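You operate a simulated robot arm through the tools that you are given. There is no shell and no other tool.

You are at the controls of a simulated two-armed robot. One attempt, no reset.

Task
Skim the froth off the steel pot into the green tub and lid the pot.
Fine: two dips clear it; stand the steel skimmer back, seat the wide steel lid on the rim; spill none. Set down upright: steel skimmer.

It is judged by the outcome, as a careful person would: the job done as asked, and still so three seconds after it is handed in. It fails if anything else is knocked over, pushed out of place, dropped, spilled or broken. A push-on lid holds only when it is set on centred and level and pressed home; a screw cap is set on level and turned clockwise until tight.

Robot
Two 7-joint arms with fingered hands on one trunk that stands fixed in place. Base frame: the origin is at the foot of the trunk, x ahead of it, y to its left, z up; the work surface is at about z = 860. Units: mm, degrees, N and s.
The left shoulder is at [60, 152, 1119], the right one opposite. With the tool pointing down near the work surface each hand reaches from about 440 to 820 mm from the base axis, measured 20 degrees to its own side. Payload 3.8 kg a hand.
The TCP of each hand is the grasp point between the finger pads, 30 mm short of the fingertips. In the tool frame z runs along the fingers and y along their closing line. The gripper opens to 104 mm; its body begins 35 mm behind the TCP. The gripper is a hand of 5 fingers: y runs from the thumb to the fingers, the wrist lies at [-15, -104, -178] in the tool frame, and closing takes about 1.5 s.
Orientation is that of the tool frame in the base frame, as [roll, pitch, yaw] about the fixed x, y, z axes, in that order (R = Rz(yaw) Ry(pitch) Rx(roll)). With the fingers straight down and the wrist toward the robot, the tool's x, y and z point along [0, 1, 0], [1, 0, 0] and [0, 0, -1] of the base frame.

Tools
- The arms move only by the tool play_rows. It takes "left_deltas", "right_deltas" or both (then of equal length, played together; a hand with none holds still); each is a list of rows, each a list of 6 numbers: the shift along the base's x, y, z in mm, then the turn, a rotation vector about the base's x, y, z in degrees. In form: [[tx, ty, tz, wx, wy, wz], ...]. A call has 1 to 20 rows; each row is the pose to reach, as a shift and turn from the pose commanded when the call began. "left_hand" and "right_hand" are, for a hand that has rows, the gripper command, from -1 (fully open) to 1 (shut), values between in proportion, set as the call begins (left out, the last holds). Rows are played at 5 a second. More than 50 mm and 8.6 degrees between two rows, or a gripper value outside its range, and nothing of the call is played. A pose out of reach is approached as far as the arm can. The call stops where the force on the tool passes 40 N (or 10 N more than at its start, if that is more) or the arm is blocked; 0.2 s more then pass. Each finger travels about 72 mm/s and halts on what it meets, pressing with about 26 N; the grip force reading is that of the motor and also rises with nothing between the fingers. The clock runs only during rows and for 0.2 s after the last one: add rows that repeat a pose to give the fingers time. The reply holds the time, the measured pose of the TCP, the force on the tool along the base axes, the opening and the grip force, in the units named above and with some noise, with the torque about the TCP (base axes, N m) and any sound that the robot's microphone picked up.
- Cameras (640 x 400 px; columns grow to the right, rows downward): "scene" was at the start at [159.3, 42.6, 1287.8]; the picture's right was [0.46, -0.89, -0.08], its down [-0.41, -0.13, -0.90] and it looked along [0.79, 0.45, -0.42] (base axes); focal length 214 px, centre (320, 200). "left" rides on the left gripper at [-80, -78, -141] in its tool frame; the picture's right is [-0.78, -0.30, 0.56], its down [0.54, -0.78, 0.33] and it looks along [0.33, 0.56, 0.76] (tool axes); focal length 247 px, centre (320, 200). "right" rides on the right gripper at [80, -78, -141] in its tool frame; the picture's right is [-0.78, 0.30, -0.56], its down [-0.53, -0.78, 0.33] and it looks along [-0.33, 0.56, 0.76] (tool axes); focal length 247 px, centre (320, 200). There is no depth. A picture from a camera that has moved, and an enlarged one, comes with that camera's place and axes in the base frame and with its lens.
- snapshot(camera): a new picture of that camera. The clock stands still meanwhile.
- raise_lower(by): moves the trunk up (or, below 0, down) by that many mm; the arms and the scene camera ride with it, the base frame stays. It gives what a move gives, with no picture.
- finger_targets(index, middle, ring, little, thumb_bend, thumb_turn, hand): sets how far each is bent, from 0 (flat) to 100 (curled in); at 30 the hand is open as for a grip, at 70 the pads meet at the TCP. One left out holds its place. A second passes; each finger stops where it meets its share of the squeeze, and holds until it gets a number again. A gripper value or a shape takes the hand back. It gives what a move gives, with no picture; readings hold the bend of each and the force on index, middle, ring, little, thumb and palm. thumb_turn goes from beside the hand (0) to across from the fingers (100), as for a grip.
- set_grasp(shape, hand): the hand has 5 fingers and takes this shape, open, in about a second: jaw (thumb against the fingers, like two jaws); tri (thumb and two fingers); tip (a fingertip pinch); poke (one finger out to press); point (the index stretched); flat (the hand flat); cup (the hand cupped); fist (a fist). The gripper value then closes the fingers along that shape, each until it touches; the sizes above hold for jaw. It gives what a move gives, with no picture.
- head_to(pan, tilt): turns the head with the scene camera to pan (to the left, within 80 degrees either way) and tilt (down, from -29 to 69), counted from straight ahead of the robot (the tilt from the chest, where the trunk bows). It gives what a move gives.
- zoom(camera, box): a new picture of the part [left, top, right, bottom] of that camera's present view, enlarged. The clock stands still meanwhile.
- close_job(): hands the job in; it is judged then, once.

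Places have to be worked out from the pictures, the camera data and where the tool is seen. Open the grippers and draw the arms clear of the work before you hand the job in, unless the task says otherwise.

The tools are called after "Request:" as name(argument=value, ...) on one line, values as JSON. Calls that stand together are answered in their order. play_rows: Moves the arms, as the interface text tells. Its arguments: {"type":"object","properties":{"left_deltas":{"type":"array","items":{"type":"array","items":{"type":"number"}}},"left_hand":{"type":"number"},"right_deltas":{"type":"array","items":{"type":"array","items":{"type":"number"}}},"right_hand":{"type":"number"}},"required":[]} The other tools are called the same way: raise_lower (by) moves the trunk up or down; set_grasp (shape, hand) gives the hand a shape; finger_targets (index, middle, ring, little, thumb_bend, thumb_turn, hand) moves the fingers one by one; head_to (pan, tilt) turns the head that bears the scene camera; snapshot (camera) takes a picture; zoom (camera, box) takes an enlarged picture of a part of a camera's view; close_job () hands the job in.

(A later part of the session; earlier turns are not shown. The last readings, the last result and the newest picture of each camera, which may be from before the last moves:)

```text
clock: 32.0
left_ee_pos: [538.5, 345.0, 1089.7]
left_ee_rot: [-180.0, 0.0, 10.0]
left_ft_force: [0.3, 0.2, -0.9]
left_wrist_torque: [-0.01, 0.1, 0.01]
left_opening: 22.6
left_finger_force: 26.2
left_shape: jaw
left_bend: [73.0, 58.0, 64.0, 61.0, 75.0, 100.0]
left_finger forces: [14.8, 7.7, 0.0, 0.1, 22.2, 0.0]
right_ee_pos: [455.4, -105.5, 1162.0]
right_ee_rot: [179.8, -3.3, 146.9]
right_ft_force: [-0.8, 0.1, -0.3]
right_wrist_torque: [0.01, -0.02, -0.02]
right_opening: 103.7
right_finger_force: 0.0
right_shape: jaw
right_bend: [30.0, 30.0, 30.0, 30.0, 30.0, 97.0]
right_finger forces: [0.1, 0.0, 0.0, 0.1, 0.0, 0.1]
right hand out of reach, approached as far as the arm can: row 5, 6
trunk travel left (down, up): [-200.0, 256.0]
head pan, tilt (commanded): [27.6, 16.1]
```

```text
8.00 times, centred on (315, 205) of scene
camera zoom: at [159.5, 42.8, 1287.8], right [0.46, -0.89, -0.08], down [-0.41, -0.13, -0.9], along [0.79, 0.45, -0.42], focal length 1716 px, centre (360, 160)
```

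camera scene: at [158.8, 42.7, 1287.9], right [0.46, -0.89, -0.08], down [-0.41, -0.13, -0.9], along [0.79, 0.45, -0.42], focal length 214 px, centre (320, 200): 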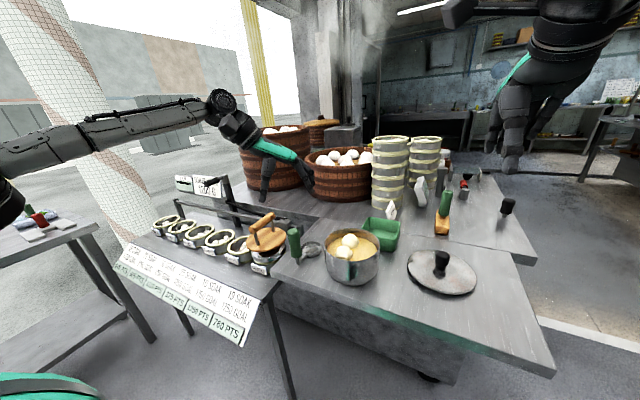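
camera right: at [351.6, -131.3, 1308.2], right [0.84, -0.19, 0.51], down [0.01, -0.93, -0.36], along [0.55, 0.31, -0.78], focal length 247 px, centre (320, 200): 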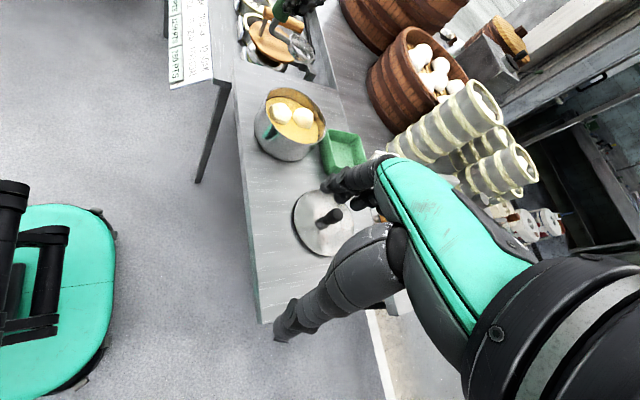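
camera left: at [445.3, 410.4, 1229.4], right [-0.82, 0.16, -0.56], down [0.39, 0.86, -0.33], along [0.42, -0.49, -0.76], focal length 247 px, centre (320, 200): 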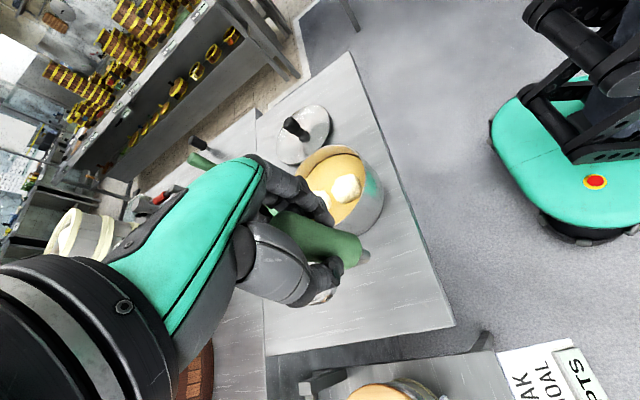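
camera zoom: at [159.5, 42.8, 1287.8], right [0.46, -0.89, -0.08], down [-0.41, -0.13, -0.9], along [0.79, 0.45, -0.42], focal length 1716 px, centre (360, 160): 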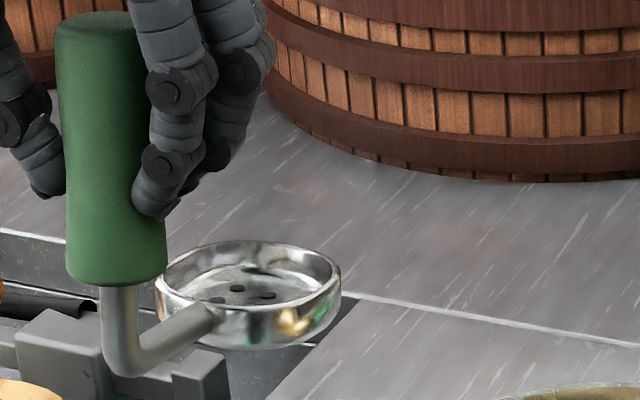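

The skimmer drooped about 8° forward in the grip. I'll pitch the hand back 8° to level the bowl and re-check, which will also show whether it is creeping.

Request:
play_rows(left_deltas=[[0, 0, 0, 0, -4, 0], [0, 0, 0, 0, -8, 0], [0, 0, 0, 0, -8, 0], [0, 0, 0, 0, -8, 0]])

Request:
zoom(camera="right", box=[265, 0, 345, 70])

Request:
zoom(camera="scene", box=[290, 180, 340, 230])

```text
clock: 33.0
left_ee_pos: [538.7, 344.8, 1089.7]
left_ee_rot: [178.6, -7.8, 10.1]
left_ft_force: [0.4, -0.8, -2.6]
left_wrist_torque: [0.02, 0.11, 0.0]
left_opening: 23.0
left_finger_force: 25.9
left_shape: jaw
left_bend: [73.0, 58.0, 64.0, 61.0, 75.0, 100.0]
left_finger forces: [14.9, 7.7, 0.0, 0.1, 22.2, 0.0]
right_ee_pos: [455.3, -104.5, 1162.9]
right_ee_rot: [179.8, -3.4, 147.0]
right_ft_force: [0.0, -0.5, 0.3]
right_wrist_torque: [-0.02, 0.0, 0.0]
right_opening: 104.0
right_finger_force: 0.1
right_shape: jaw
right_bend: [30.0, 30.0, 30.0, 30.0, 30.0, 97.0]
right_finger forces: [0.0, 0.0, 0.1, 0.0, 0.0, 0.1]
trunk travel left (down, up): [-200.0, 256.0]
head pan, tilt (commanded): [27.6, 16.1]
```

```text
5.71 times, centred on (305, 35) of right
camera zoom: at [351.6, -131.2, 1308.3], right [0.84, -0.19, 0.51], down [0.01, -0.93, -0.36], along [0.55, 0.31, -0.78], focal length 1411 px, centre (406, 1143)
```

zoom: 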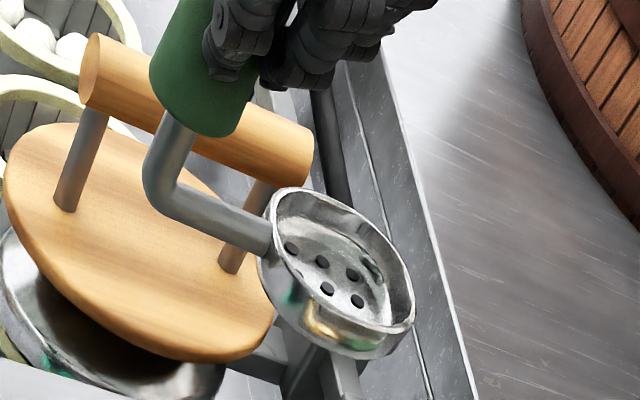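

```text
8.00 times, centred on (315, 205) of scene
camera zoom: at [159.5, 42.8, 1287.8], right [0.46, -0.89, -0.08], down [-0.41, -0.13, -0.9], along [0.79, 0.45, -0.42], focal length 1716 px, centre (360, 160)
```

zoom: 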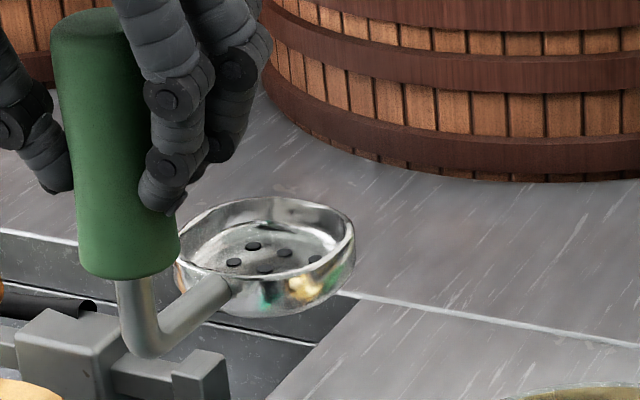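

The bowl is now level: rim centre about (619, 347, 1003), so its base sits 80 mm ahead of and about 104 mm below the TCP. I'll carry it above the pot while yawing +118° so the bowl can scoop toward the nearer lump, checking reach at a safe height.

Request:
play_rows(left_deltas=[[4, -13, 3, 0, 0, 8], [9, -26, 5, 0, 0, 16], [13, -39, 8, 0, 0, 24], [18, -52, 10, 0, 0, 32], [22, -65, 10, 0, 0, 40], [26, -78, 10, 0, 0, 48], [31, -91, 10, 0, 0, 56], [35, -104, 10, 0, 0, 64], [40, -117, 10, 0, 0, 72], [44, -130, 10, 0, 0, 80], [48, -143, 10, 0, 0, 88], [53, -156, 10, 0, 0, 96], [57, -169, 10, 0, 0, 104], [62, -182, 10, 0, 0, 112], [66, -196, 10, 0, 0, 118], [66, -196, 10, 0, 0, 118]])

Request:
snapshot(camera="right")

Request:
snapshot(camera="scene")

```text
clock: 36.4
left_ee_pos: [583.3, 182.8, 1098.2]
left_ee_rot: [178.5, -7.9, 128.1]
left_ft_force: [0.6, 0.1, -2.0]
left_wrist_torque: [-0.06, -0.03, 0.0]
left_opening: 22.4
left_finger_force: 25.6
left_shape: jaw
left_bend: [73.0, 58.0, 64.0, 61.0, 76.0, 100.0]
left_finger forces: [15.1, 7.8, 0.0, 0.1, 22.1, 0.1]
left hand out of reach, approached as far as the arm can: row 14, 15, 16
right_ee_pos: [455.9, -105.2, 1162.6]
right_ee_rot: [179.8, -3.4, 147.0]
right_ft_force: [-0.2, 0.6, 0.0]
right_wrist_torque: [-0.01, 0.04, -0.03]
right_opening: 103.8
right_finger_force: 0.0
right_shape: jaw
right_bend: [30.0, 30.0, 30.0, 30.0, 30.0, 97.0]
right_finger forces: [0.0, 0.0, 0.0, 0.0, 0.1, 0.0]
trunk travel left (down, up): [-200.0, 256.0]
head pan, tilt (commanded): [27.6, 16.1]
```

```text
taken
camera right: at [351.8, -131.7, 1308.2], right [0.84, -0.19, 0.51], down [0.01, -0.93, -0.37], along [0.55, 0.31, -0.78], focal length 247 px, centre (320, 200)
```

right: 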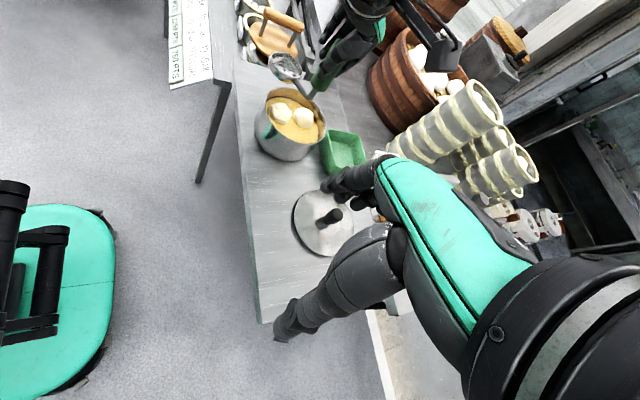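

```text
taken
camera scene: at [159.8, 42.4, 1287.8], right [0.46, -0.89, -0.08], down [-0.41, -0.13, -0.9], along [0.79, 0.45, -0.42], focal length 214 px, centre (320, 200)
```

scene: 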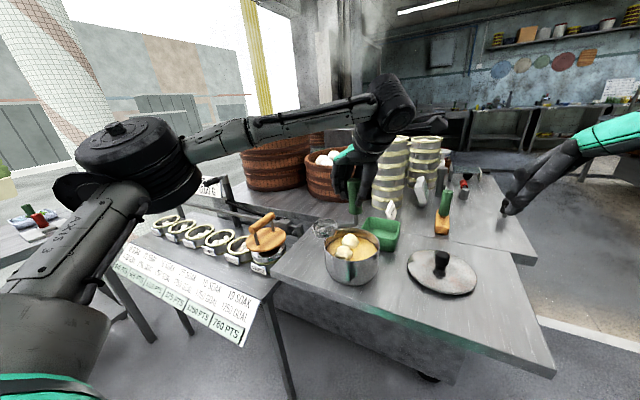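

At this yaw the level pose stops at (583, 183), but the tilted scoop pose wants nearly that same TCP. I'll tilt the bowl front-down by 50° about its cross axis, still above the pot.

Request:
play_rows(left_deltas=[[0, 2, 5, -6.6, -3.5, 0], [1, 4, 10, -13.2, -7.0, 0], [1, 6, 15, -19.9, -10.6, 0], [2, 8, 20, -26.5, -14.1, 0], [2, 10, 25, -33.1, -17.6, 0], [2, 10, 25, -39.7, -21.1, 0], [2, 10, 25, -44.2, -23.5, 0], [2, 10, 25, -44.2, -23.5, 0]])

Request:
zoom(camera="right", box=[230, 0, 390, 180])

Request:
zoom(camera="scene", box=[270, 120, 430, 300])

```text
clock: 38.2
left_ee_pos: [585.1, 194.6, 1123.2]
left_ee_rot: [-171.1, 41.3, 131.4]
left_ft_force: [0.1, 1.5, -3.0]
left_wrist_torque: [0.02, 0.04, -0.03]
left_opening: 22.7
left_finger_force: 25.4
left_shape: jaw
left_bend: [73.0, 58.0, 64.0, 61.0, 76.0, 100.0]
left_finger forces: [13.9, 8.9, 0.0, 0.0, 21.9, 0.0]
right_ee_pos: [454.8, -104.5, 1163.1]
right_ee_rot: [179.7, -3.3, 147.0]
right_ft_force: [-0.4, 0.3, -0.8]
right_wrist_torque: [0.0, -0.03, 0.02]
right_opening: 103.8
right_finger_force: 0.0
right_shape: jaw
right_bend: [30.0, 30.0, 30.0, 30.0, 30.0, 97.0]
right_finger forces: [0.0, 0.1, 0.0, 0.0, 0.1, 0.0]
trunk travel left (down, up): [-200.0, 256.0]
head pan, tilt (commanded): [27.6, 16.1]
```

```text
2.22 times, centred on (310, 90) of right
camera zoom: at [351.9, -131.7, 1308.2], right [0.84, -0.19, 0.51], down [0.01, -0.93, -0.37], along [0.55, 0.31, -0.78], focal length 549 px, centre (342, 444)
```

zoom: 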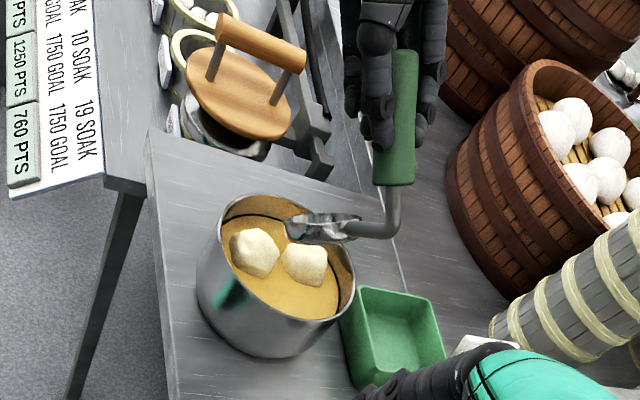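

```text
2.22 times, centred on (350, 210) of scene
camera zoom: at [159.8, 42.4, 1287.7], right [0.46, -0.89, -0.08], down [-0.41, -0.13, -0.9], along [0.79, 0.45, -0.42], focal length 477 px, centre (253, 178)
```

zoom: 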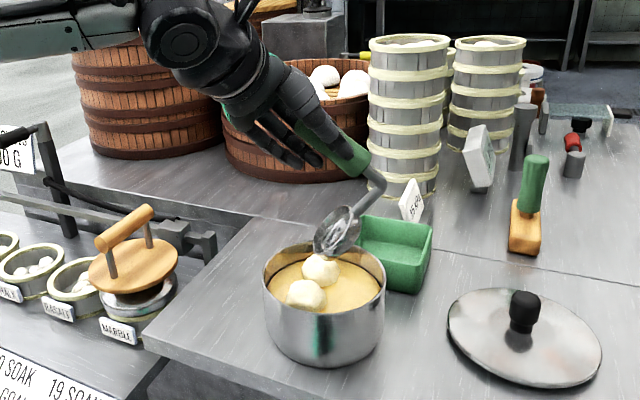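

The tilted scoop pose is reached. I'll measure the bowl precisely at this tilt, since it may have shifted in the grip.

Request:
zoom(camera="right", box=[285, 30, 365, 110])

Request:
zoom(camera="scene", box=[320, 170, 390, 240])

```text
5.00 times, centred on (325, 70) of right
camera zoom: at [351.9, -131.7, 1308.2], right [0.84, -0.19, 0.51], down [0.01, -0.93, -0.37], along [0.55, 0.31, -0.78], focal length 1235 px, centre (295, 850)
```

zoom: 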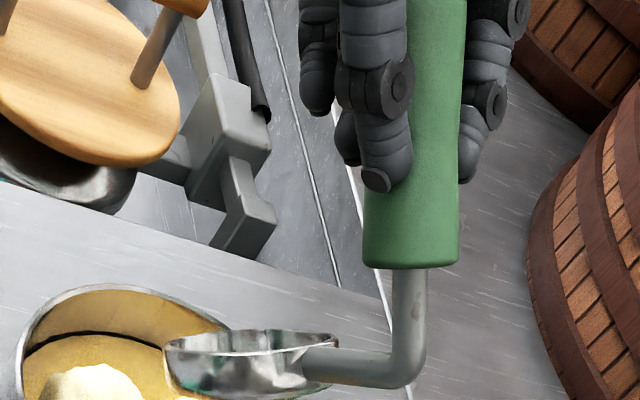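

```text
5.71 times, centred on (355, 205) of scene
camera zoom: at [159.8, 42.4, 1287.7], right [0.46, -0.89, -0.08], down [-0.41, -0.13, -0.9], along [0.79, 0.45, -0.42], focal length 1226 px, centre (120, 171)
```

zoom: 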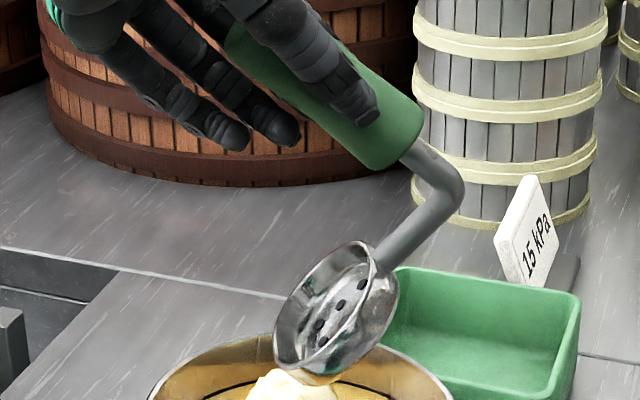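

At this pose the bowl centre measures (591.5, 188, 1006) with its tilt near 44° and pointing toward azimuth about 129°. A steeper 60° entry keeps the stem inside the rim, so I'll add 16° of tilt and place the bowl just behind the nearer lump, still above the pot.

Request:
play_rows(left_deltas=[[-5, 5, 0, -4.1, -3.4, 0], [-10, 11, -3, -8.2, -6.7, 0], [-15, 17, -6, -12.4, -10.1, 0], [-15, 17, -8, -12.4, -10.1, 0], [-15, 17, -8, -12.4, -10.1, 0]])

Request:
zoom(camera="right", box=[250, 30, 370, 160])

Request:
zoom(camera="scene", box=[310, 170, 410, 290])

Request:
snapshot(camera="left")

```text
clock: 39.4
left_ee_pos: [569.5, 210.6, 1116.1]
left_ee_rot: [-170.0, 57.3, 132.1]
left_ft_force: [-0.5, -0.9, -1.5]
left_wrist_torque: [0.05, 0.05, 0.01]
left_opening: 22.7
left_finger_force: 26.1
left_shape: jaw
left_bend: [73.0, 58.0, 64.0, 61.0, 76.0, 100.0]
left_finger forces: [13.4, 9.7, 0.0, 0.0, 21.9, 0.0]
right_ee_pos: [454.9, -105.2, 1162.2]
right_ee_rot: [179.9, -3.4, 147.0]
right_ft_force: [-1.1, -0.3, 1.2]
right_wrist_torque: [-0.01, 0.0, 0.01]
right_opening: 103.6
right_finger_force: 0.0
right_shape: jaw
right_bend: [30.0, 30.0, 30.0, 30.0, 30.0, 97.0]
right_finger forces: [0.0, 0.0, 0.1, 0.0, 0.1, 0.1]
trunk travel left (down, up): [-200.0, 256.0]
head pan, tilt (commanded): [27.6, 16.1]
```

```text
3.08 times, centred on (310, 95) of right
camera zoom: at [351.7, -131.4, 1308.3], right [0.84, -0.19, 0.51], down [0.01, -0.93, -0.36], along [0.55, 0.31, -0.78], focal length 760 px, centre (351, 523)
```

zoom: 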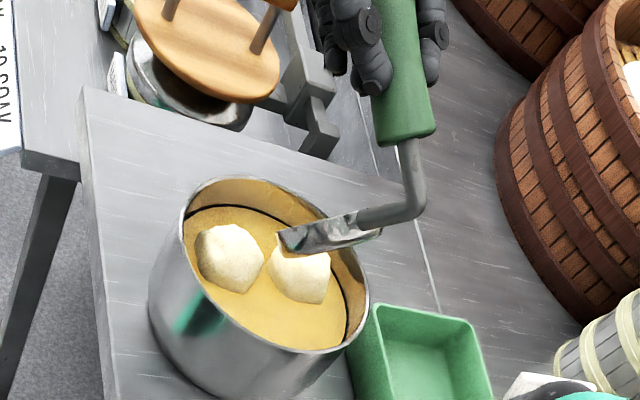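

```text
3.33 times, centred on (360, 230) of scene
camera zoom: at [159.6, 42.6, 1287.8], right [0.46, -0.89, -0.08], down [-0.41, -0.13, -0.9], along [0.79, 0.45, -0.42], focal length 715 px, centre (187, 100)
```

zoom: 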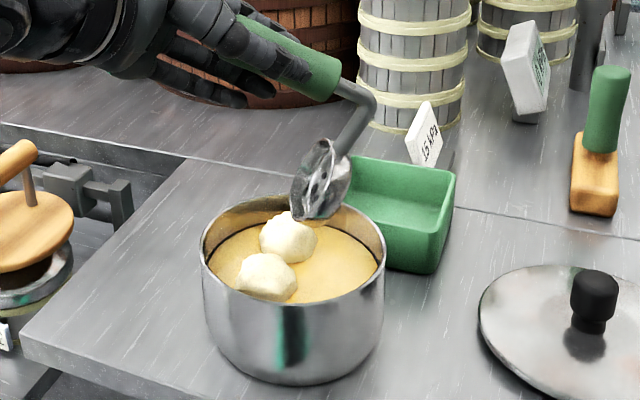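

```text
taken
camera left: at [473.1, 239.7, 1265.2], right [0.27, -0.88, 0.38], down [-0.7, -0.46, -0.55], along [0.66, -0.12, -0.74], focal length 247 px, centre (320, 200)
```

left: 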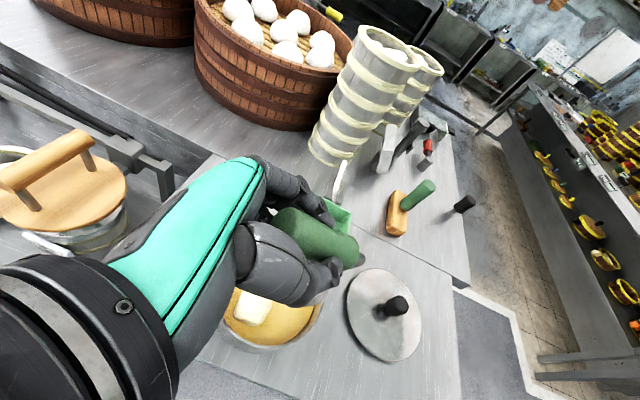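

The bowl centre is at (596, 183, 1000), just as planned. I'll descend slowly into the clear right side of the pot, watching the force.

Request:
play_rows(left_deltas=[[2, -3, -10, 0, 0, 0], [2, -3, -20, 0, 0, 0], [2, -3, -30, 0, 0, 0], [2, -3, -40, 0, 0, 0], [2, -3, -50, 0, 0, 0], [2, -3, -60, 0, 0, 0], [2, -3, -60, 0, 0, 0]])

Request:
zoom(camera="right", box=[250, 30, 370, 160])

Request:
zoom(camera="scene", box=[310, 170, 410, 290])

```text
clock: 41.0
left_ee_pos: [571.7, 210.0, 1054.7]
left_ee_rot: [-170.1, 57.2, 132.1]
left_ft_force: [-0.2, -0.8, -1.4]
left_wrist_torque: [0.07, 0.07, 0.02]
left_opening: 22.8
left_finger_force: 25.9
left_shape: jaw
left_bend: [73.0, 58.0, 64.0, 61.0, 76.0, 100.0]
left_finger forces: [13.4, 9.7, 0.1, 0.1, 21.9, 0.0]
right_ee_pos: [454.7, -104.5, 1161.2]
right_ee_rot: [179.8, -3.4, 147.1]
right_ft_force: [0.0, -0.1, 0.4]
right_wrist_torque: [0.02, 0.0, 0.03]
right_opening: 103.7
right_finger_force: 0.1
right_shape: jaw
right_bend: [30.0, 30.0, 30.0, 30.0, 30.0, 97.0]
right_finger forces: [0.1, 0.0, 0.0, 0.0, 0.1, 0.1]
trunk travel left (down, up): [-200.0, 256.0]
head pan, tilt (commanded): [27.6, 16.1]
```

```text
3.08 times, centred on (310, 95) of right
camera zoom: at [351.6, -131.5, 1308.3], right [0.84, -0.19, 0.51], down [0.01, -0.93, -0.36], along [0.55, 0.31, -0.78], focal length 760 px, centre (351, 523)
```

zoom: 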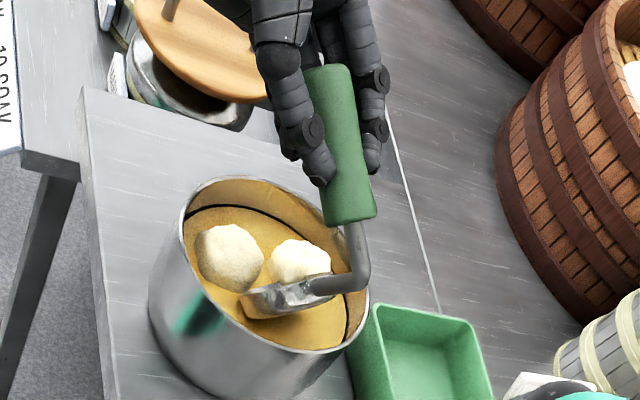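

```text
3.33 times, centred on (360, 230) of scene
camera zoom: at [159.5, 42.6, 1287.8], right [0.46, -0.89, -0.08], down [-0.41, -0.13, -0.9], along [0.79, 0.45, -0.42], focal length 715 px, centre (187, 100)
```

zoom: 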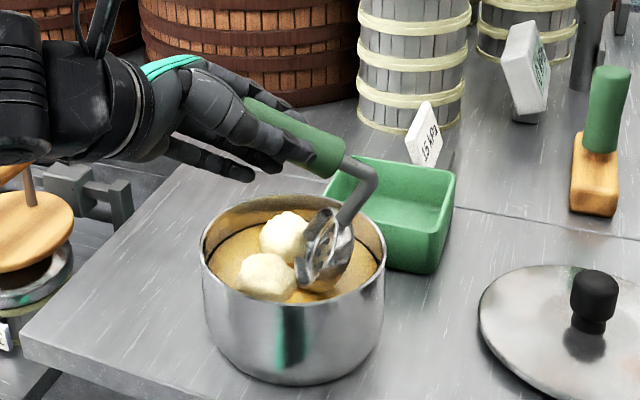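

The bowl has gone in cleanly beside both lumps with no contact force. I'll go another 20 mm down so its front lip is under the lumps.

Request:
play_rows(left_deltas=[[0, 0, -5, 0, 0, 0], [0, 0, -10, 0, 0, 0], [0, 0, -15, 0, 0, 0], [0, 0, -20, 0, 0, 0], [0, 0, -20, 0, 0, 0]])

Request:
zoom(camera="right", box=[260, 70, 350, 160])

Request:
zoom(camera="scene", box=[315, 190, 405, 290])

```text
clock: 42.2
left_ee_pos: [571.0, 209.2, 1035.2]
left_ee_rot: [-170.0, 57.2, 132.1]
left_ft_force: [0.2, 0.7, -1.8]
left_wrist_torque: [0.09, 0.04, 0.0]
left_opening: 23.0
left_finger_force: 26.7
left_shape: jaw
left_bend: [73.0, 58.0, 64.0, 61.0, 76.0, 100.0]
left_finger forces: [13.3, 9.8, 0.0, 0.1, 21.9, 0.1]
right_ee_pos: [455.5, -104.7, 1162.8]
right_ee_rot: [179.8, -3.3, 147.0]
right_ft_force: [-0.4, -0.5, 0.4]
right_wrist_torque: [-0.02, 0.0, 0.02]
right_opening: 103.5
right_finger_force: 0.1
right_shape: jaw
right_bend: [30.0, 30.0, 30.0, 30.0, 30.0, 97.0]
right_finger forces: [0.0, 0.0, 0.0, 0.0, 0.0, 0.0]
trunk travel left (down, up): [-200.0, 256.0]
head pan, tilt (commanded): [27.6, 16.1]
```

```text
4.44 times, centred on (305, 115) of right
camera zoom: at [351.6, -131.5, 1308.3], right [0.84, -0.19, 0.51], down [0.01, -0.93, -0.36], along [0.55, 0.31, -0.78], focal length 1098 px, centre (387, 578)
```

zoom: 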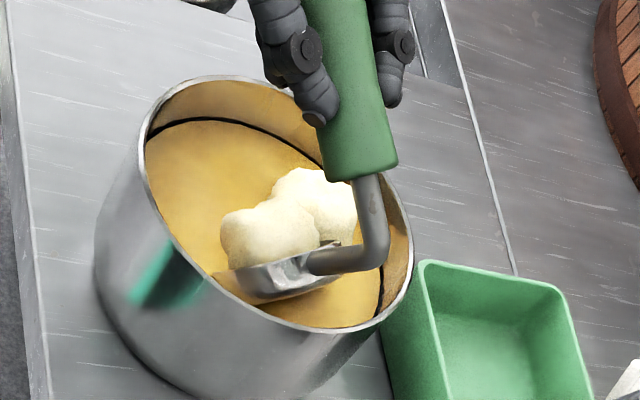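

```text
4.00 times, centred on (360, 240) of scene
camera zoom: at [159.6, 42.6, 1287.8], right [0.46, -0.89, -0.08], down [-0.41, -0.13, -0.9], along [0.79, 0.45, -0.42], focal length 858 px, centre (160, 40)
```

zoom: 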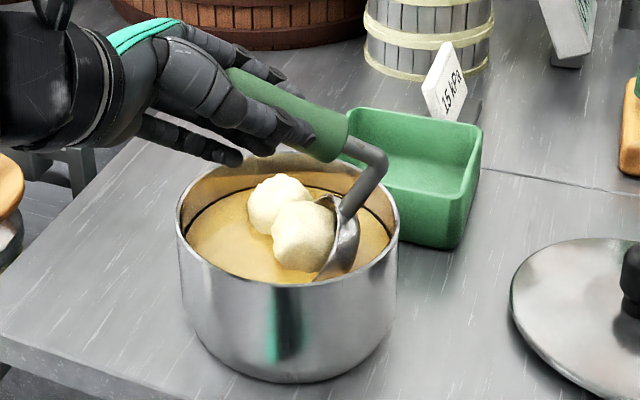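

The nearer lump has settled into the bowl against it. I'll ease the tilt from 60° to about 44° while drifting the bowl toward the pot centre, keeping the stem inside the rim.

Request:
play_rows(left_deltas=[[2, 0, 0, 3.1, 2.5, 0], [3, 1, 0, 6.2, 5.0, 0], [5, 1, 0, 9.3, 7.6, 0], [6, 2, 0, 12.4, 10.1, 0], [6, 2, 0, 12.4, 10.1, 0]])

Request:
zoom(camera="right", box=[260, 70, 350, 160])

Request:
zoom(camera="scene", box=[315, 190, 405, 290])

```text
clock: 43.4
left_ee_pos: [576.5, 211.4, 1036.5]
left_ee_rot: [-171.0, 41.3, 131.3]
left_ft_force: [0.5, 0.1, -2.2]
left_wrist_torque: [-0.01, 0.02, -0.01]
left_opening: 22.4
left_finger_force: 25.8
left_shape: jaw
left_bend: [73.0, 58.0, 64.0, 61.0, 76.0, 100.0]
left_finger forces: [13.6, 9.8, 0.0, 0.1, 21.7, 0.0]
right_ee_pos: [454.9, -105.0, 1162.0]
right_ee_rot: [180.0, -3.4, 147.0]
right_ft_force: [0.6, -0.5, -0.6]
right_wrist_torque: [0.0, 0.03, 0.0]
right_opening: 103.8
right_finger_force: 0.0
right_shape: jaw
right_bend: [30.0, 30.0, 30.0, 30.0, 30.0, 97.0]
right_finger forces: [0.0, 0.0, 0.0, 0.0, 0.1, 0.1]
trunk travel left (down, up): [-200.0, 256.0]
head pan, tilt (commanded): [27.6, 16.1]
```

```text
4.44 times, centred on (305, 115) of right
camera zoom: at [351.6, -131.1, 1308.3], right [0.84, -0.19, 0.51], down [0.01, -0.93, -0.36], along [0.55, 0.31, -0.78], focal length 1098 px, centre (387, 578)
```

zoom: 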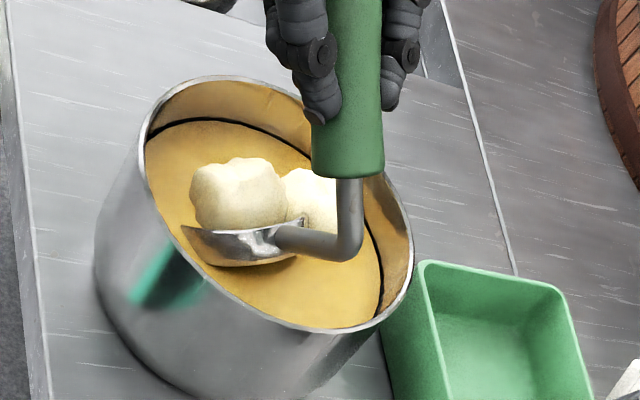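

```text
4.00 times, centred on (360, 240) of scene
camera zoom: at [159.5, 42.9, 1287.8], right [0.46, -0.89, -0.08], down [-0.41, -0.13, -0.9], along [0.79, 0.45, -0.42], focal length 858 px, centre (160, 40)
```

zoom: 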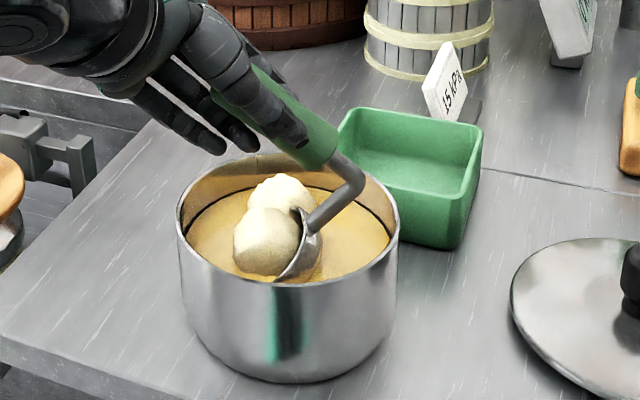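

The lump is riding in the bowl. I'll level a bit more, to about 30°, still inside the pot.

Request:
play_rows(left_deltas=[[4, -4, 0, 2.7, 2.2, 0], [7, -8, 0, 5.4, 4.4, 0], [11, -13, 0, 8.2, 6.6, 0], [15, -17, 0, 10.9, 8.8, 0], [15, -17, 0, 10.9, 8.8, 0]])

Request:
zoom(camera="right", box=[260, 70, 350, 160])

Request:
zoom(camera="scene", box=[315, 190, 405, 290])

```text
clock: 44.6
left_ee_pos: [591.7, 195.3, 1037.0]
left_ee_rot: [-171.8, 27.2, 130.9]
left_ft_force: [0.3, 0.2, -1.2]
left_wrist_torque: [0.0, -0.03, -0.01]
left_opening: 22.5
left_finger_force: 26.6
left_shape: jaw
left_bend: [73.0, 58.0, 64.0, 61.0, 76.0, 100.0]
left_finger forces: [13.9, 9.4, 0.0, 0.1, 21.6, 0.0]
right_ee_pos: [455.4, -104.1, 1163.6]
right_ee_rot: [179.9, -3.3, 147.0]
right_ft_force: [0.2, 0.5, -0.2]
right_wrist_torque: [0.02, -0.02, 0.01]
right_opening: 103.9
right_finger_force: 0.1
right_shape: jaw
right_bend: [30.0, 30.0, 30.0, 30.0, 30.0, 97.0]
right_finger forces: [0.0, 0.0, 0.0, 0.1, 0.0, 0.1]
trunk travel left (down, up): [-200.0, 256.0]
head pan, tilt (commanded): [27.6, 16.1]
```

```text
4.44 times, centred on (305, 115) of right
camera zoom: at [351.5, -131.1, 1308.4], right [0.84, -0.19, 0.51], down [0.01, -0.93, -0.36], along [0.55, 0.31, -0.78], focal length 1098 px, centre (387, 578)
```

zoom: 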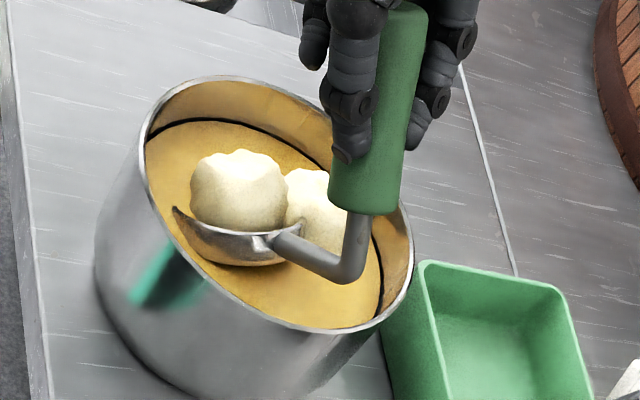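

```text
4.00 times, centred on (360, 240) of scene
camera zoom: at [159.4, 43.0, 1287.8], right [0.46, -0.89, -0.08], down [-0.41, -0.13, -0.9], along [0.79, 0.45, -0.42], focal length 858 px, centre (160, 40)
```

zoom: 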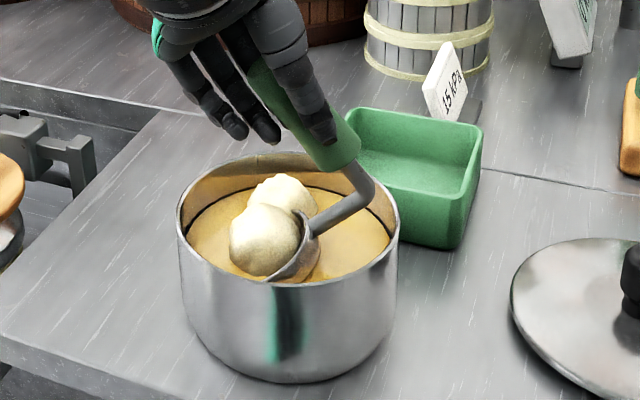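

The lump sits well in the bowl at about 30° tilt. I'll lift straight up, slowly at first.

Request:
play_rows(left_deltas=[[0, 0, 4, 0, 0, 0], [0, 0, 10, 0, 0, 0], [0, 0, 17, 0, 0, 0], [0, 0, 25, 0, 0, 0], [0, 0, 34, 0, 0, 0], [0, 0, 44, 0, 0, 0], [0, 0, 54, 0, 0, 0], [0, 0, 64, 0, 0, 0], [0, 0, 74, 0, 0, 0], [0, 0, 84, 0, 0, 0], [0, 0, 90, 0, 0, 0], [0, 0, 90, 0, 0, 0]])

Request:
zoom(camera="right", box=[240, 30, 380, 170])

Request:
zoom(camera="scene", box=[300, 150, 420, 290])

```text
clock: 47.2
left_ee_pos: [593.3, 194.6, 1125.4]
left_ee_rot: [-171.8, 27.3, 130.8]
left_ft_force: [-0.9, -0.1, -2.0]
left_wrist_torque: [0.0, 0.03, 0.0]
left_opening: 22.6
left_finger_force: 25.9
left_shape: jaw
left_bend: [73.0, 58.0, 64.0, 61.0, 76.0, 100.0]
left_finger forces: [13.8, 9.5, 0.1, 0.0, 21.6, 0.0]
right_ee_pos: [456.3, -104.3, 1163.0]
right_ee_rot: [179.8, -3.2, 147.0]
right_ft_force: [0.2, 0.1, 0.0]
right_wrist_torque: [0.0, -0.02, -0.02]
right_opening: 103.8
right_finger_force: 0.0
right_shape: jaw
right_bend: [30.0, 30.0, 30.0, 30.0, 30.0, 97.0]
right_finger forces: [0.0, 0.1, 0.1, 0.0, 0.0, 0.0]
trunk travel left (down, up): [-200.0, 256.0]
head pan, tilt (commanded): [27.6, 16.1]
```

```text
2.86 times, centred on (310, 100) of right
camera zoom: at [351.8, -131.4, 1308.2], right [0.84, -0.19, 0.51], down [0.01, -0.93, -0.36], along [0.55, 0.31, -0.78], focal length 706 px, centre (349, 486)
```

zoom: 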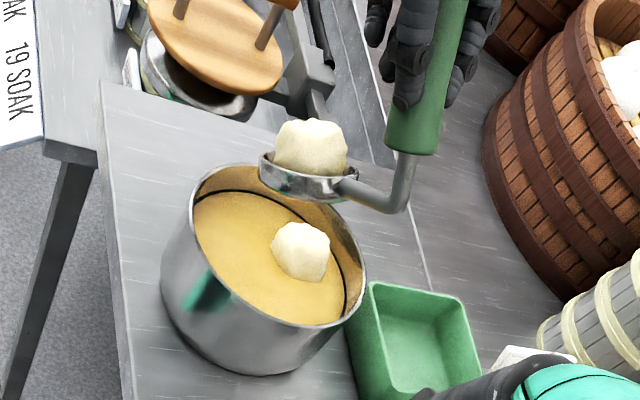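

```text
2.86 times, centred on (360, 220) of scene
camera zoom: at [159.7, 42.6, 1287.7], right [0.46, -0.89, -0.08], down [-0.41, -0.13, -0.9], along [0.79, 0.45, -0.42], focal length 613 px, centre (206, 143)
```

zoom: 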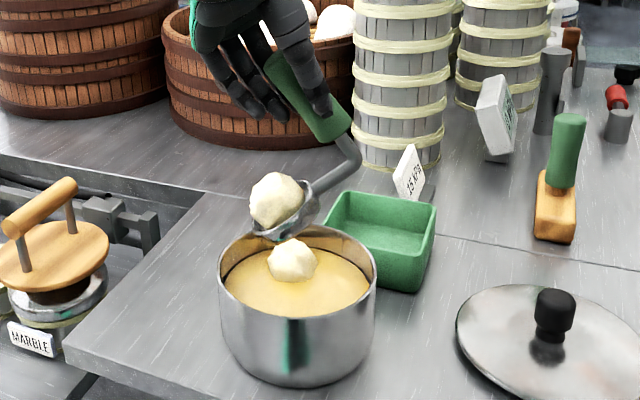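

The first lump is out of the pot and secure in the bowl. I'll carry it across to the green tub, yawing slightly, and keep the height until past the pot rim.

Request:
play_rows(left_deltas=[[10, -3, 0, 0, 0, -1], [25, -8, 0, 0, 0, -3], [42, -14, 0, 0, 0, -5], [60, -20, 0, 0, 0, -7], [78, -27, 0, 0, 0, -9], [96, -34, 0, 0, 0, -11], [114, -41, -2, 0, 0, -13], [132, -48, -4, 0, 0, -14], [150, -54, -6, 0, 0, -14], [160, -58, -8, 0, 0, -14], [165, -60, -10, 0, 0, -14], [165, -60, -10, 0, 0, -14]])

Request:
zoom(camera="right", box=[240, 30, 440, 190])

Request:
zoom(camera="scene", box=[300, 140, 460, 290])

```text
clock: 49.8
left_ee_pos: [711.6, 165.1, 1111.3]
left_ee_rot: [-171.8, 27.3, 116.9]
left_ft_force: [0.5, 0.0, -1.7]
left_wrist_torque: [-0.01, 0.01, 0.0]
left_opening: 22.7
left_finger_force: 26.3
left_shape: jaw
left_bend: [73.0, 58.0, 64.0, 61.0, 76.0, 100.0]
left_finger forces: [14.1, 9.6, 0.1, 0.0, 21.8, 0.1]
left hand out of reach, approached as far as the arm can: row 8, 9, 10, 11, 12
right_ee_pos: [454.7, -105.1, 1162.7]
right_ee_rot: [179.8, -3.3, 146.9]
right_ft_force: [-0.3, -0.5, 0.4]
right_wrist_torque: [-0.01, -0.01, 0.01]
right_opening: 103.8
right_finger_force: 0.1
right_shape: jaw
right_bend: [30.0, 30.0, 30.0, 30.0, 30.0, 97.0]
right_finger forces: [0.0, 0.0, 0.0, 0.1, 0.0, 0.0]
trunk travel left (down, up): [-200.0, 256.0]
head pan, tilt (commanded): [27.6, 16.1]
```

```text
2.50 times, centred on (340, 110) of right
camera zoom: at [351.6, -131.6, 1308.3], right [0.84, -0.19, 0.51], down [0.01, -0.93, -0.36], along [0.55, 0.31, -0.78], focal length 617 px, centre (270, 425)
```

zoom: 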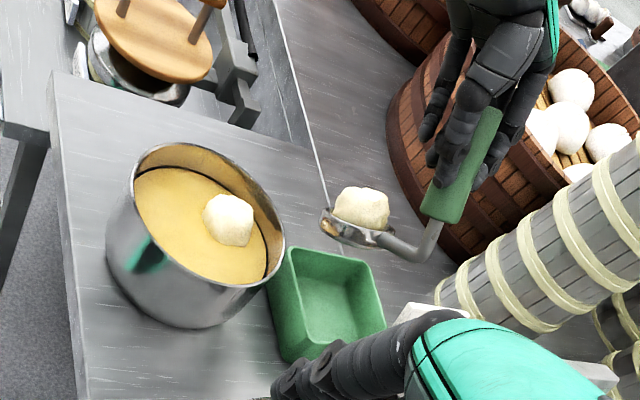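

```text
2.67 times, centred on (380, 215) of scene
camera zoom: at [159.6, 42.5, 1287.8], right [0.46, -0.89, -0.08], down [-0.41, -0.13, -0.9], along [0.79, 0.45, -0.42], focal length 572 px, centre (160, 160)
```

zoom: 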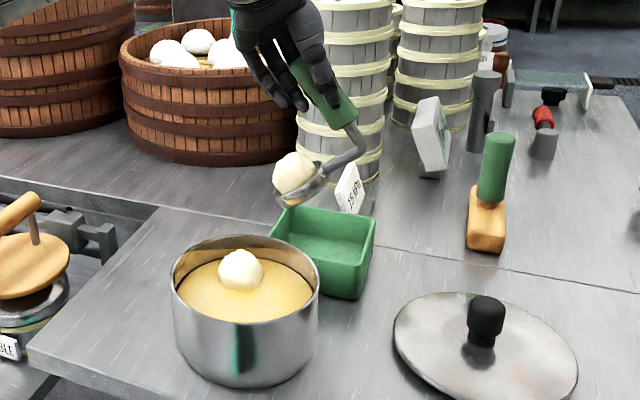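

The arm stopped a little short, with the bowl at about (720, 186) over the near-left part of the tub. Increasing the tilt a little frees the wrist, so I'll go to about 50° while moving the bowl toward the tub centre.

Request:
play_rows(left_deltas=[[6, 4, 0, -4.5, -2.1, 0], [12, 8, 0, -9.1, -4.2, 0], [17, 12, -1, -13.6, -6.3, 0], [22, 17, -2, -18.1, -8.5, 0], [22, 17, -2, -18.1, -8.5, 0]])

Request:
zoom(camera="right", box=[240, 30, 440, 190])

Request:
zoom(camera="scene", box=[300, 140, 460, 290])

```text
clock: 51.0
left_ee_pos: [733.8, 180.7, 1109.1]
left_ee_rot: [-170.7, 47.1, 117.7]
left_ft_force: [-0.8, -0.4, -1.9]
left_wrist_torque: [0.02, 0.03, -0.02]
left_opening: 22.8
left_finger_force: 25.9
left_shape: jaw
left_bend: [73.0, 58.0, 64.0, 61.0, 76.0, 100.0]
left_finger forces: [13.9, 9.8, 0.0, 0.0, 21.8, 0.1]
right_ee_pos: [455.4, -104.7, 1163.1]
right_ee_rot: [179.8, -3.3, 147.0]
right_ft_force: [-0.6, -0.4, 0.5]
right_wrist_torque: [0.01, 0.0, -0.01]
right_opening: 103.9
right_finger_force: 0.1
right_shape: jaw
right_bend: [30.0, 30.0, 30.0, 30.0, 30.0, 97.0]
right_finger forces: [0.0, 0.0, 0.0, 0.1, 0.0, 0.0]
trunk travel left (down, up): [-200.0, 256.0]
head pan, tilt (commanded): [27.6, 16.1]
```

```text
2.50 times, centred on (340, 110) of right
camera zoom: at [351.8, -131.8, 1308.2], right [0.84, -0.19, 0.51], down [0.01, -0.93, -0.37], along [0.55, 0.31, -0.78], focal length 617 px, centre (270, 425)
```

zoom: 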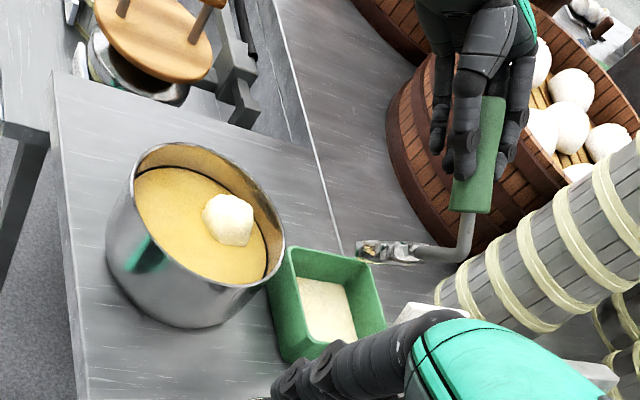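

```text
2.67 times, centred on (380, 215) of scene
camera zoom: at [159.7, 42.3, 1287.8], right [0.46, -0.89, -0.08], down [-0.41, -0.13, -0.9], along [0.79, 0.45, -0.42], focal length 572 px, centre (160, 160)
```

zoom: 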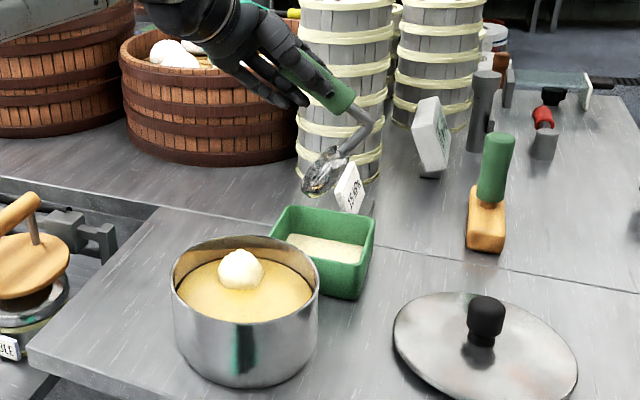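

The froth released into the tub at about 50° tilt and now lies in it, with one lump left at about (623, 217). I'll go back above the pot, raised, with the yaw restored.

Request:
play_rows(left_deltas=[[-8, 1, 10, 0, 0, 1], [-22, 3, 20, 0, 0, 3], [-38, 5, 26, 0, 0, 5], [-55, 7, 26, 0, 0, 6], [-72, 9, 26, 0, 0, 8], [-89, 11, 26, 0, 0, 9], [-106, 13, 26, 0, 0, 11], [-123, 15, 26, 0, 0, 12], [-140, 17, 26, 0, 0, 14], [-150, 19, 26, 0, 0, 14], [-150, 19, 26, 0, 0, 14]])

Request:
zoom(camera="right", box=[240, 30, 440, 190])

```text
clock: 53.4
left_ee_pos: [585.1, 199.7, 1134.4]
left_ee_rot: [-170.8, 47.2, 131.6]
left_ft_force: [0.0, -0.2, -1.9]
left_wrist_torque: [0.05, 0.0, 0.02]
left_opening: 22.8
left_finger_force: 26.0
left_shape: jaw
left_bend: [73.0, 58.0, 64.0, 61.0, 76.0, 100.0]
left_finger forces: [13.8, 9.9, 0.0, 0.0, 21.6, 0.0]
right_ee_pos: [455.6, -104.7, 1162.2]
right_ee_rot: [179.8, -3.3, 147.0]
right_ft_force: [-0.5, 0.3, 0.5]
right_wrist_torque: [0.0, 0.04, 0.0]
right_opening: 103.5
right_finger_force: 0.0
right_shape: jaw
right_bend: [30.0, 30.0, 30.0, 30.0, 30.0, 97.0]
right_finger forces: [0.1, 0.0, 0.0, 0.0, 0.0, 0.0]
trunk travel left (down, up): [-200.0, 256.0]
head pan, tilt (commanded): [27.6, 16.1]
```

```text
2.50 times, centred on (340, 110) of right
camera zoom: at [351.9, -131.5, 1308.2], right [0.84, -0.19, 0.51], down [0.01, -0.93, -0.36], along [0.55, 0.31, -0.78], focal length 617 px, centre (270, 425)
```

zoom: 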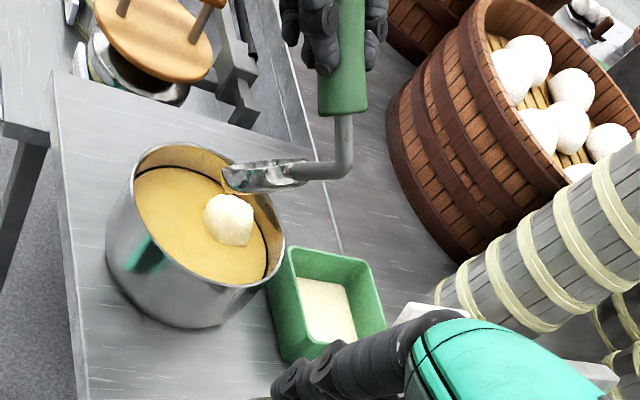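

I'll restore the 60° entry tilt and descend along the same path that worked the first time.

Request:
play_rows(left_deltas=[[-5, 4, -4, -2.6, -2.1, 0], [-10, 7, -10, -5.2, -4.2, 0], [-14, 10, -18, -7.8, -6.3, 0], [-14, 10, -28, -7.8, -6.3, 0], [-14, 10, -38, -7.8, -6.3, 0], [-14, 10, -48, -7.8, -6.3, 0], [-14, 10, -58, -7.8, -6.3, 0], [-14, 10, -68, -7.8, -6.3, 0], [-14, 10, -77, -7.8, -6.3, 0], [-14, 10, -85, -7.8, -6.3, 0], [-14, 10, -92, -7.8, -6.3, 0], [-14, 10, -98, -7.8, -6.3, 0], [-14, 10, -98, -7.8, -6.3, 0]])

Request:
zoom(camera="right", box=[260, 70, 350, 160])

Request:
zoom(camera="scene", box=[315, 190, 405, 290])

```text
clock: 56.2
left_ee_pos: [569.8, 210.3, 1037.4]
left_ee_rot: [-170.2, 57.2, 132.1]
left_ft_force: [0.4, 0.2, -2.3]
left_wrist_torque: [0.07, 0.06, -0.02]
left_opening: 22.5
left_finger_force: 26.4
left_shape: jaw
left_bend: [73.0, 58.0, 64.0, 61.0, 76.0, 100.0]
left_finger forces: [13.7, 10.3, 0.1, 0.0, 21.7, 0.0]
right_ee_pos: [455.9, -103.9, 1161.9]
right_ee_rot: [179.8, -3.3, 147.0]
right_ft_force: [-0.3, 0.0, -0.4]
right_wrist_torque: [0.01, 0.01, 0.03]
right_opening: 103.6
right_finger_force: 0.0
right_shape: jaw
right_bend: [30.0, 30.0, 30.0, 30.0, 30.0, 97.0]
right_finger forces: [0.0, 0.1, 0.0, 0.0, 0.1, 0.0]
trunk travel left (down, up): [-200.0, 256.0]
head pan, tilt (commanded): [27.6, 16.1]
```

```text
4.44 times, centred on (305, 115) of right
camera zoom: at [351.6, -131.5, 1308.3], right [0.84, -0.19, 0.51], down [0.01, -0.93, -0.36], along [0.55, 0.31, -0.78], focal length 1098 px, centre (387, 578)
```

zoom: 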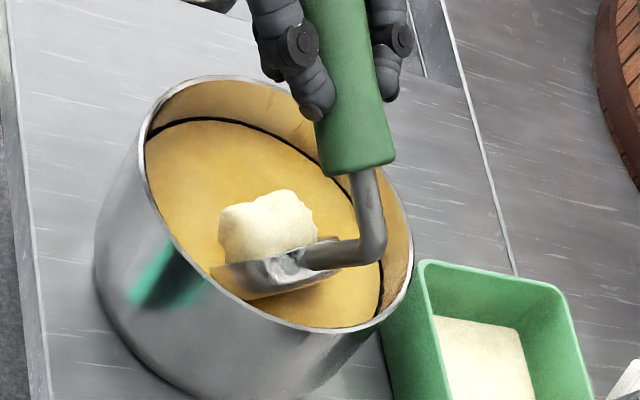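

```text
4.00 times, centred on (360, 240) of scene
camera zoom: at [159.6, 42.6, 1287.8], right [0.46, -0.89, -0.08], down [-0.41, -0.13, -0.9], along [0.79, 0.45, -0.42], focal length 858 px, centre (160, 40)
```

zoom: 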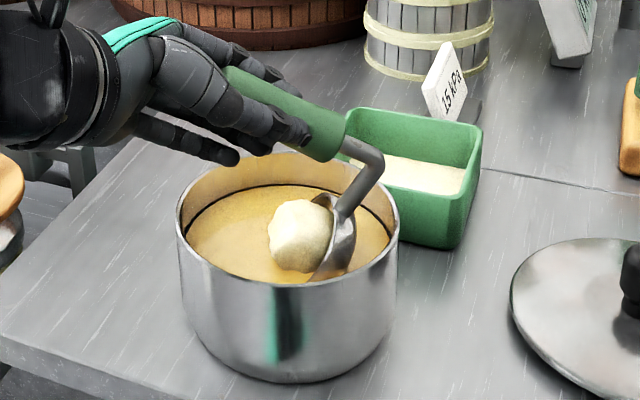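

The second lump is in the bowl and the surface is otherwise clear. I'll level as before, 60° to 44° to 30°, inside the pot.

Request:
play_rows(left_deltas=[[2, 0, 0, 3.1, 2.5, 0], [4, 0, 0, 6.2, 5.0, 0], [6, 1, 0, 9.3, 7.6, 0], [7, 1, 0, 12.4, 10.1, 0], [11, -3, 0, 15.1, 12.3, 0], [14, -7, 0, 17.8, 14.5, 0], [18, -12, 0, 20.6, 16.7, 0], [22, -16, 0, 23.3, 18.9, 0], [22, -16, 0, 23.3, 18.9, 0]])

Request:
zoom(camera="right", box=[260, 70, 350, 160])

Request:
zoom(camera="scene", box=[315, 190, 405, 290])

```text
clock: 58.2
left_ee_pos: [591.5, 194.0, 1037.3]
left_ee_rot: [-171.8, 27.3, 130.9]
left_ft_force: [-0.2, 0.4, -1.8]
left_wrist_torque: [-0.01, 0.0, 0.0]
left_opening: 22.3
left_finger_force: 25.7
left_shape: jaw
left_bend: [73.0, 58.0, 64.0, 61.0, 76.0, 100.0]
left_finger forces: [14.0, 10.0, 0.0, 0.0, 21.5, 0.0]
right_ee_pos: [455.4, -104.8, 1162.7]
right_ee_rot: [180.0, -3.4, 147.0]
right_ft_force: [0.0, 0.5, 0.7]
right_wrist_torque: [-0.01, -0.04, -0.01]
right_opening: 103.9
right_finger_force: 0.0
right_shape: jaw
right_bend: [30.0, 30.0, 30.0, 30.0, 30.0, 97.0]
right_finger forces: [0.0, 0.1, 0.1, 0.0, 0.0, 0.0]
trunk travel left (down, up): [-200.0, 256.0]
head pan, tilt (commanded): [27.6, 16.1]
```

```text
4.44 times, centred on (305, 115) of right
camera zoom: at [351.5, -131.1, 1308.3], right [0.84, -0.19, 0.51], down [0.01, -0.93, -0.36], along [0.55, 0.31, -0.78], focal length 1098 px, centre (387, 578)
```

zoom: 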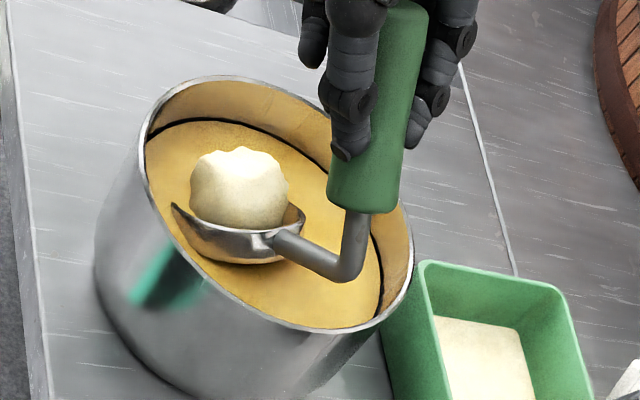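

```text
4.00 times, centred on (360, 240) of scene
camera zoom: at [159.4, 42.9, 1287.8], right [0.46, -0.89, -0.08], down [-0.41, -0.13, -0.9], along [0.79, 0.45, -0.42], focal length 858 px, centre (160, 40)
```

zoom: 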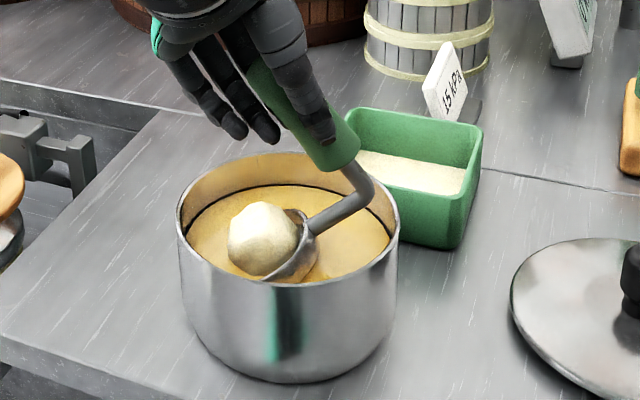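

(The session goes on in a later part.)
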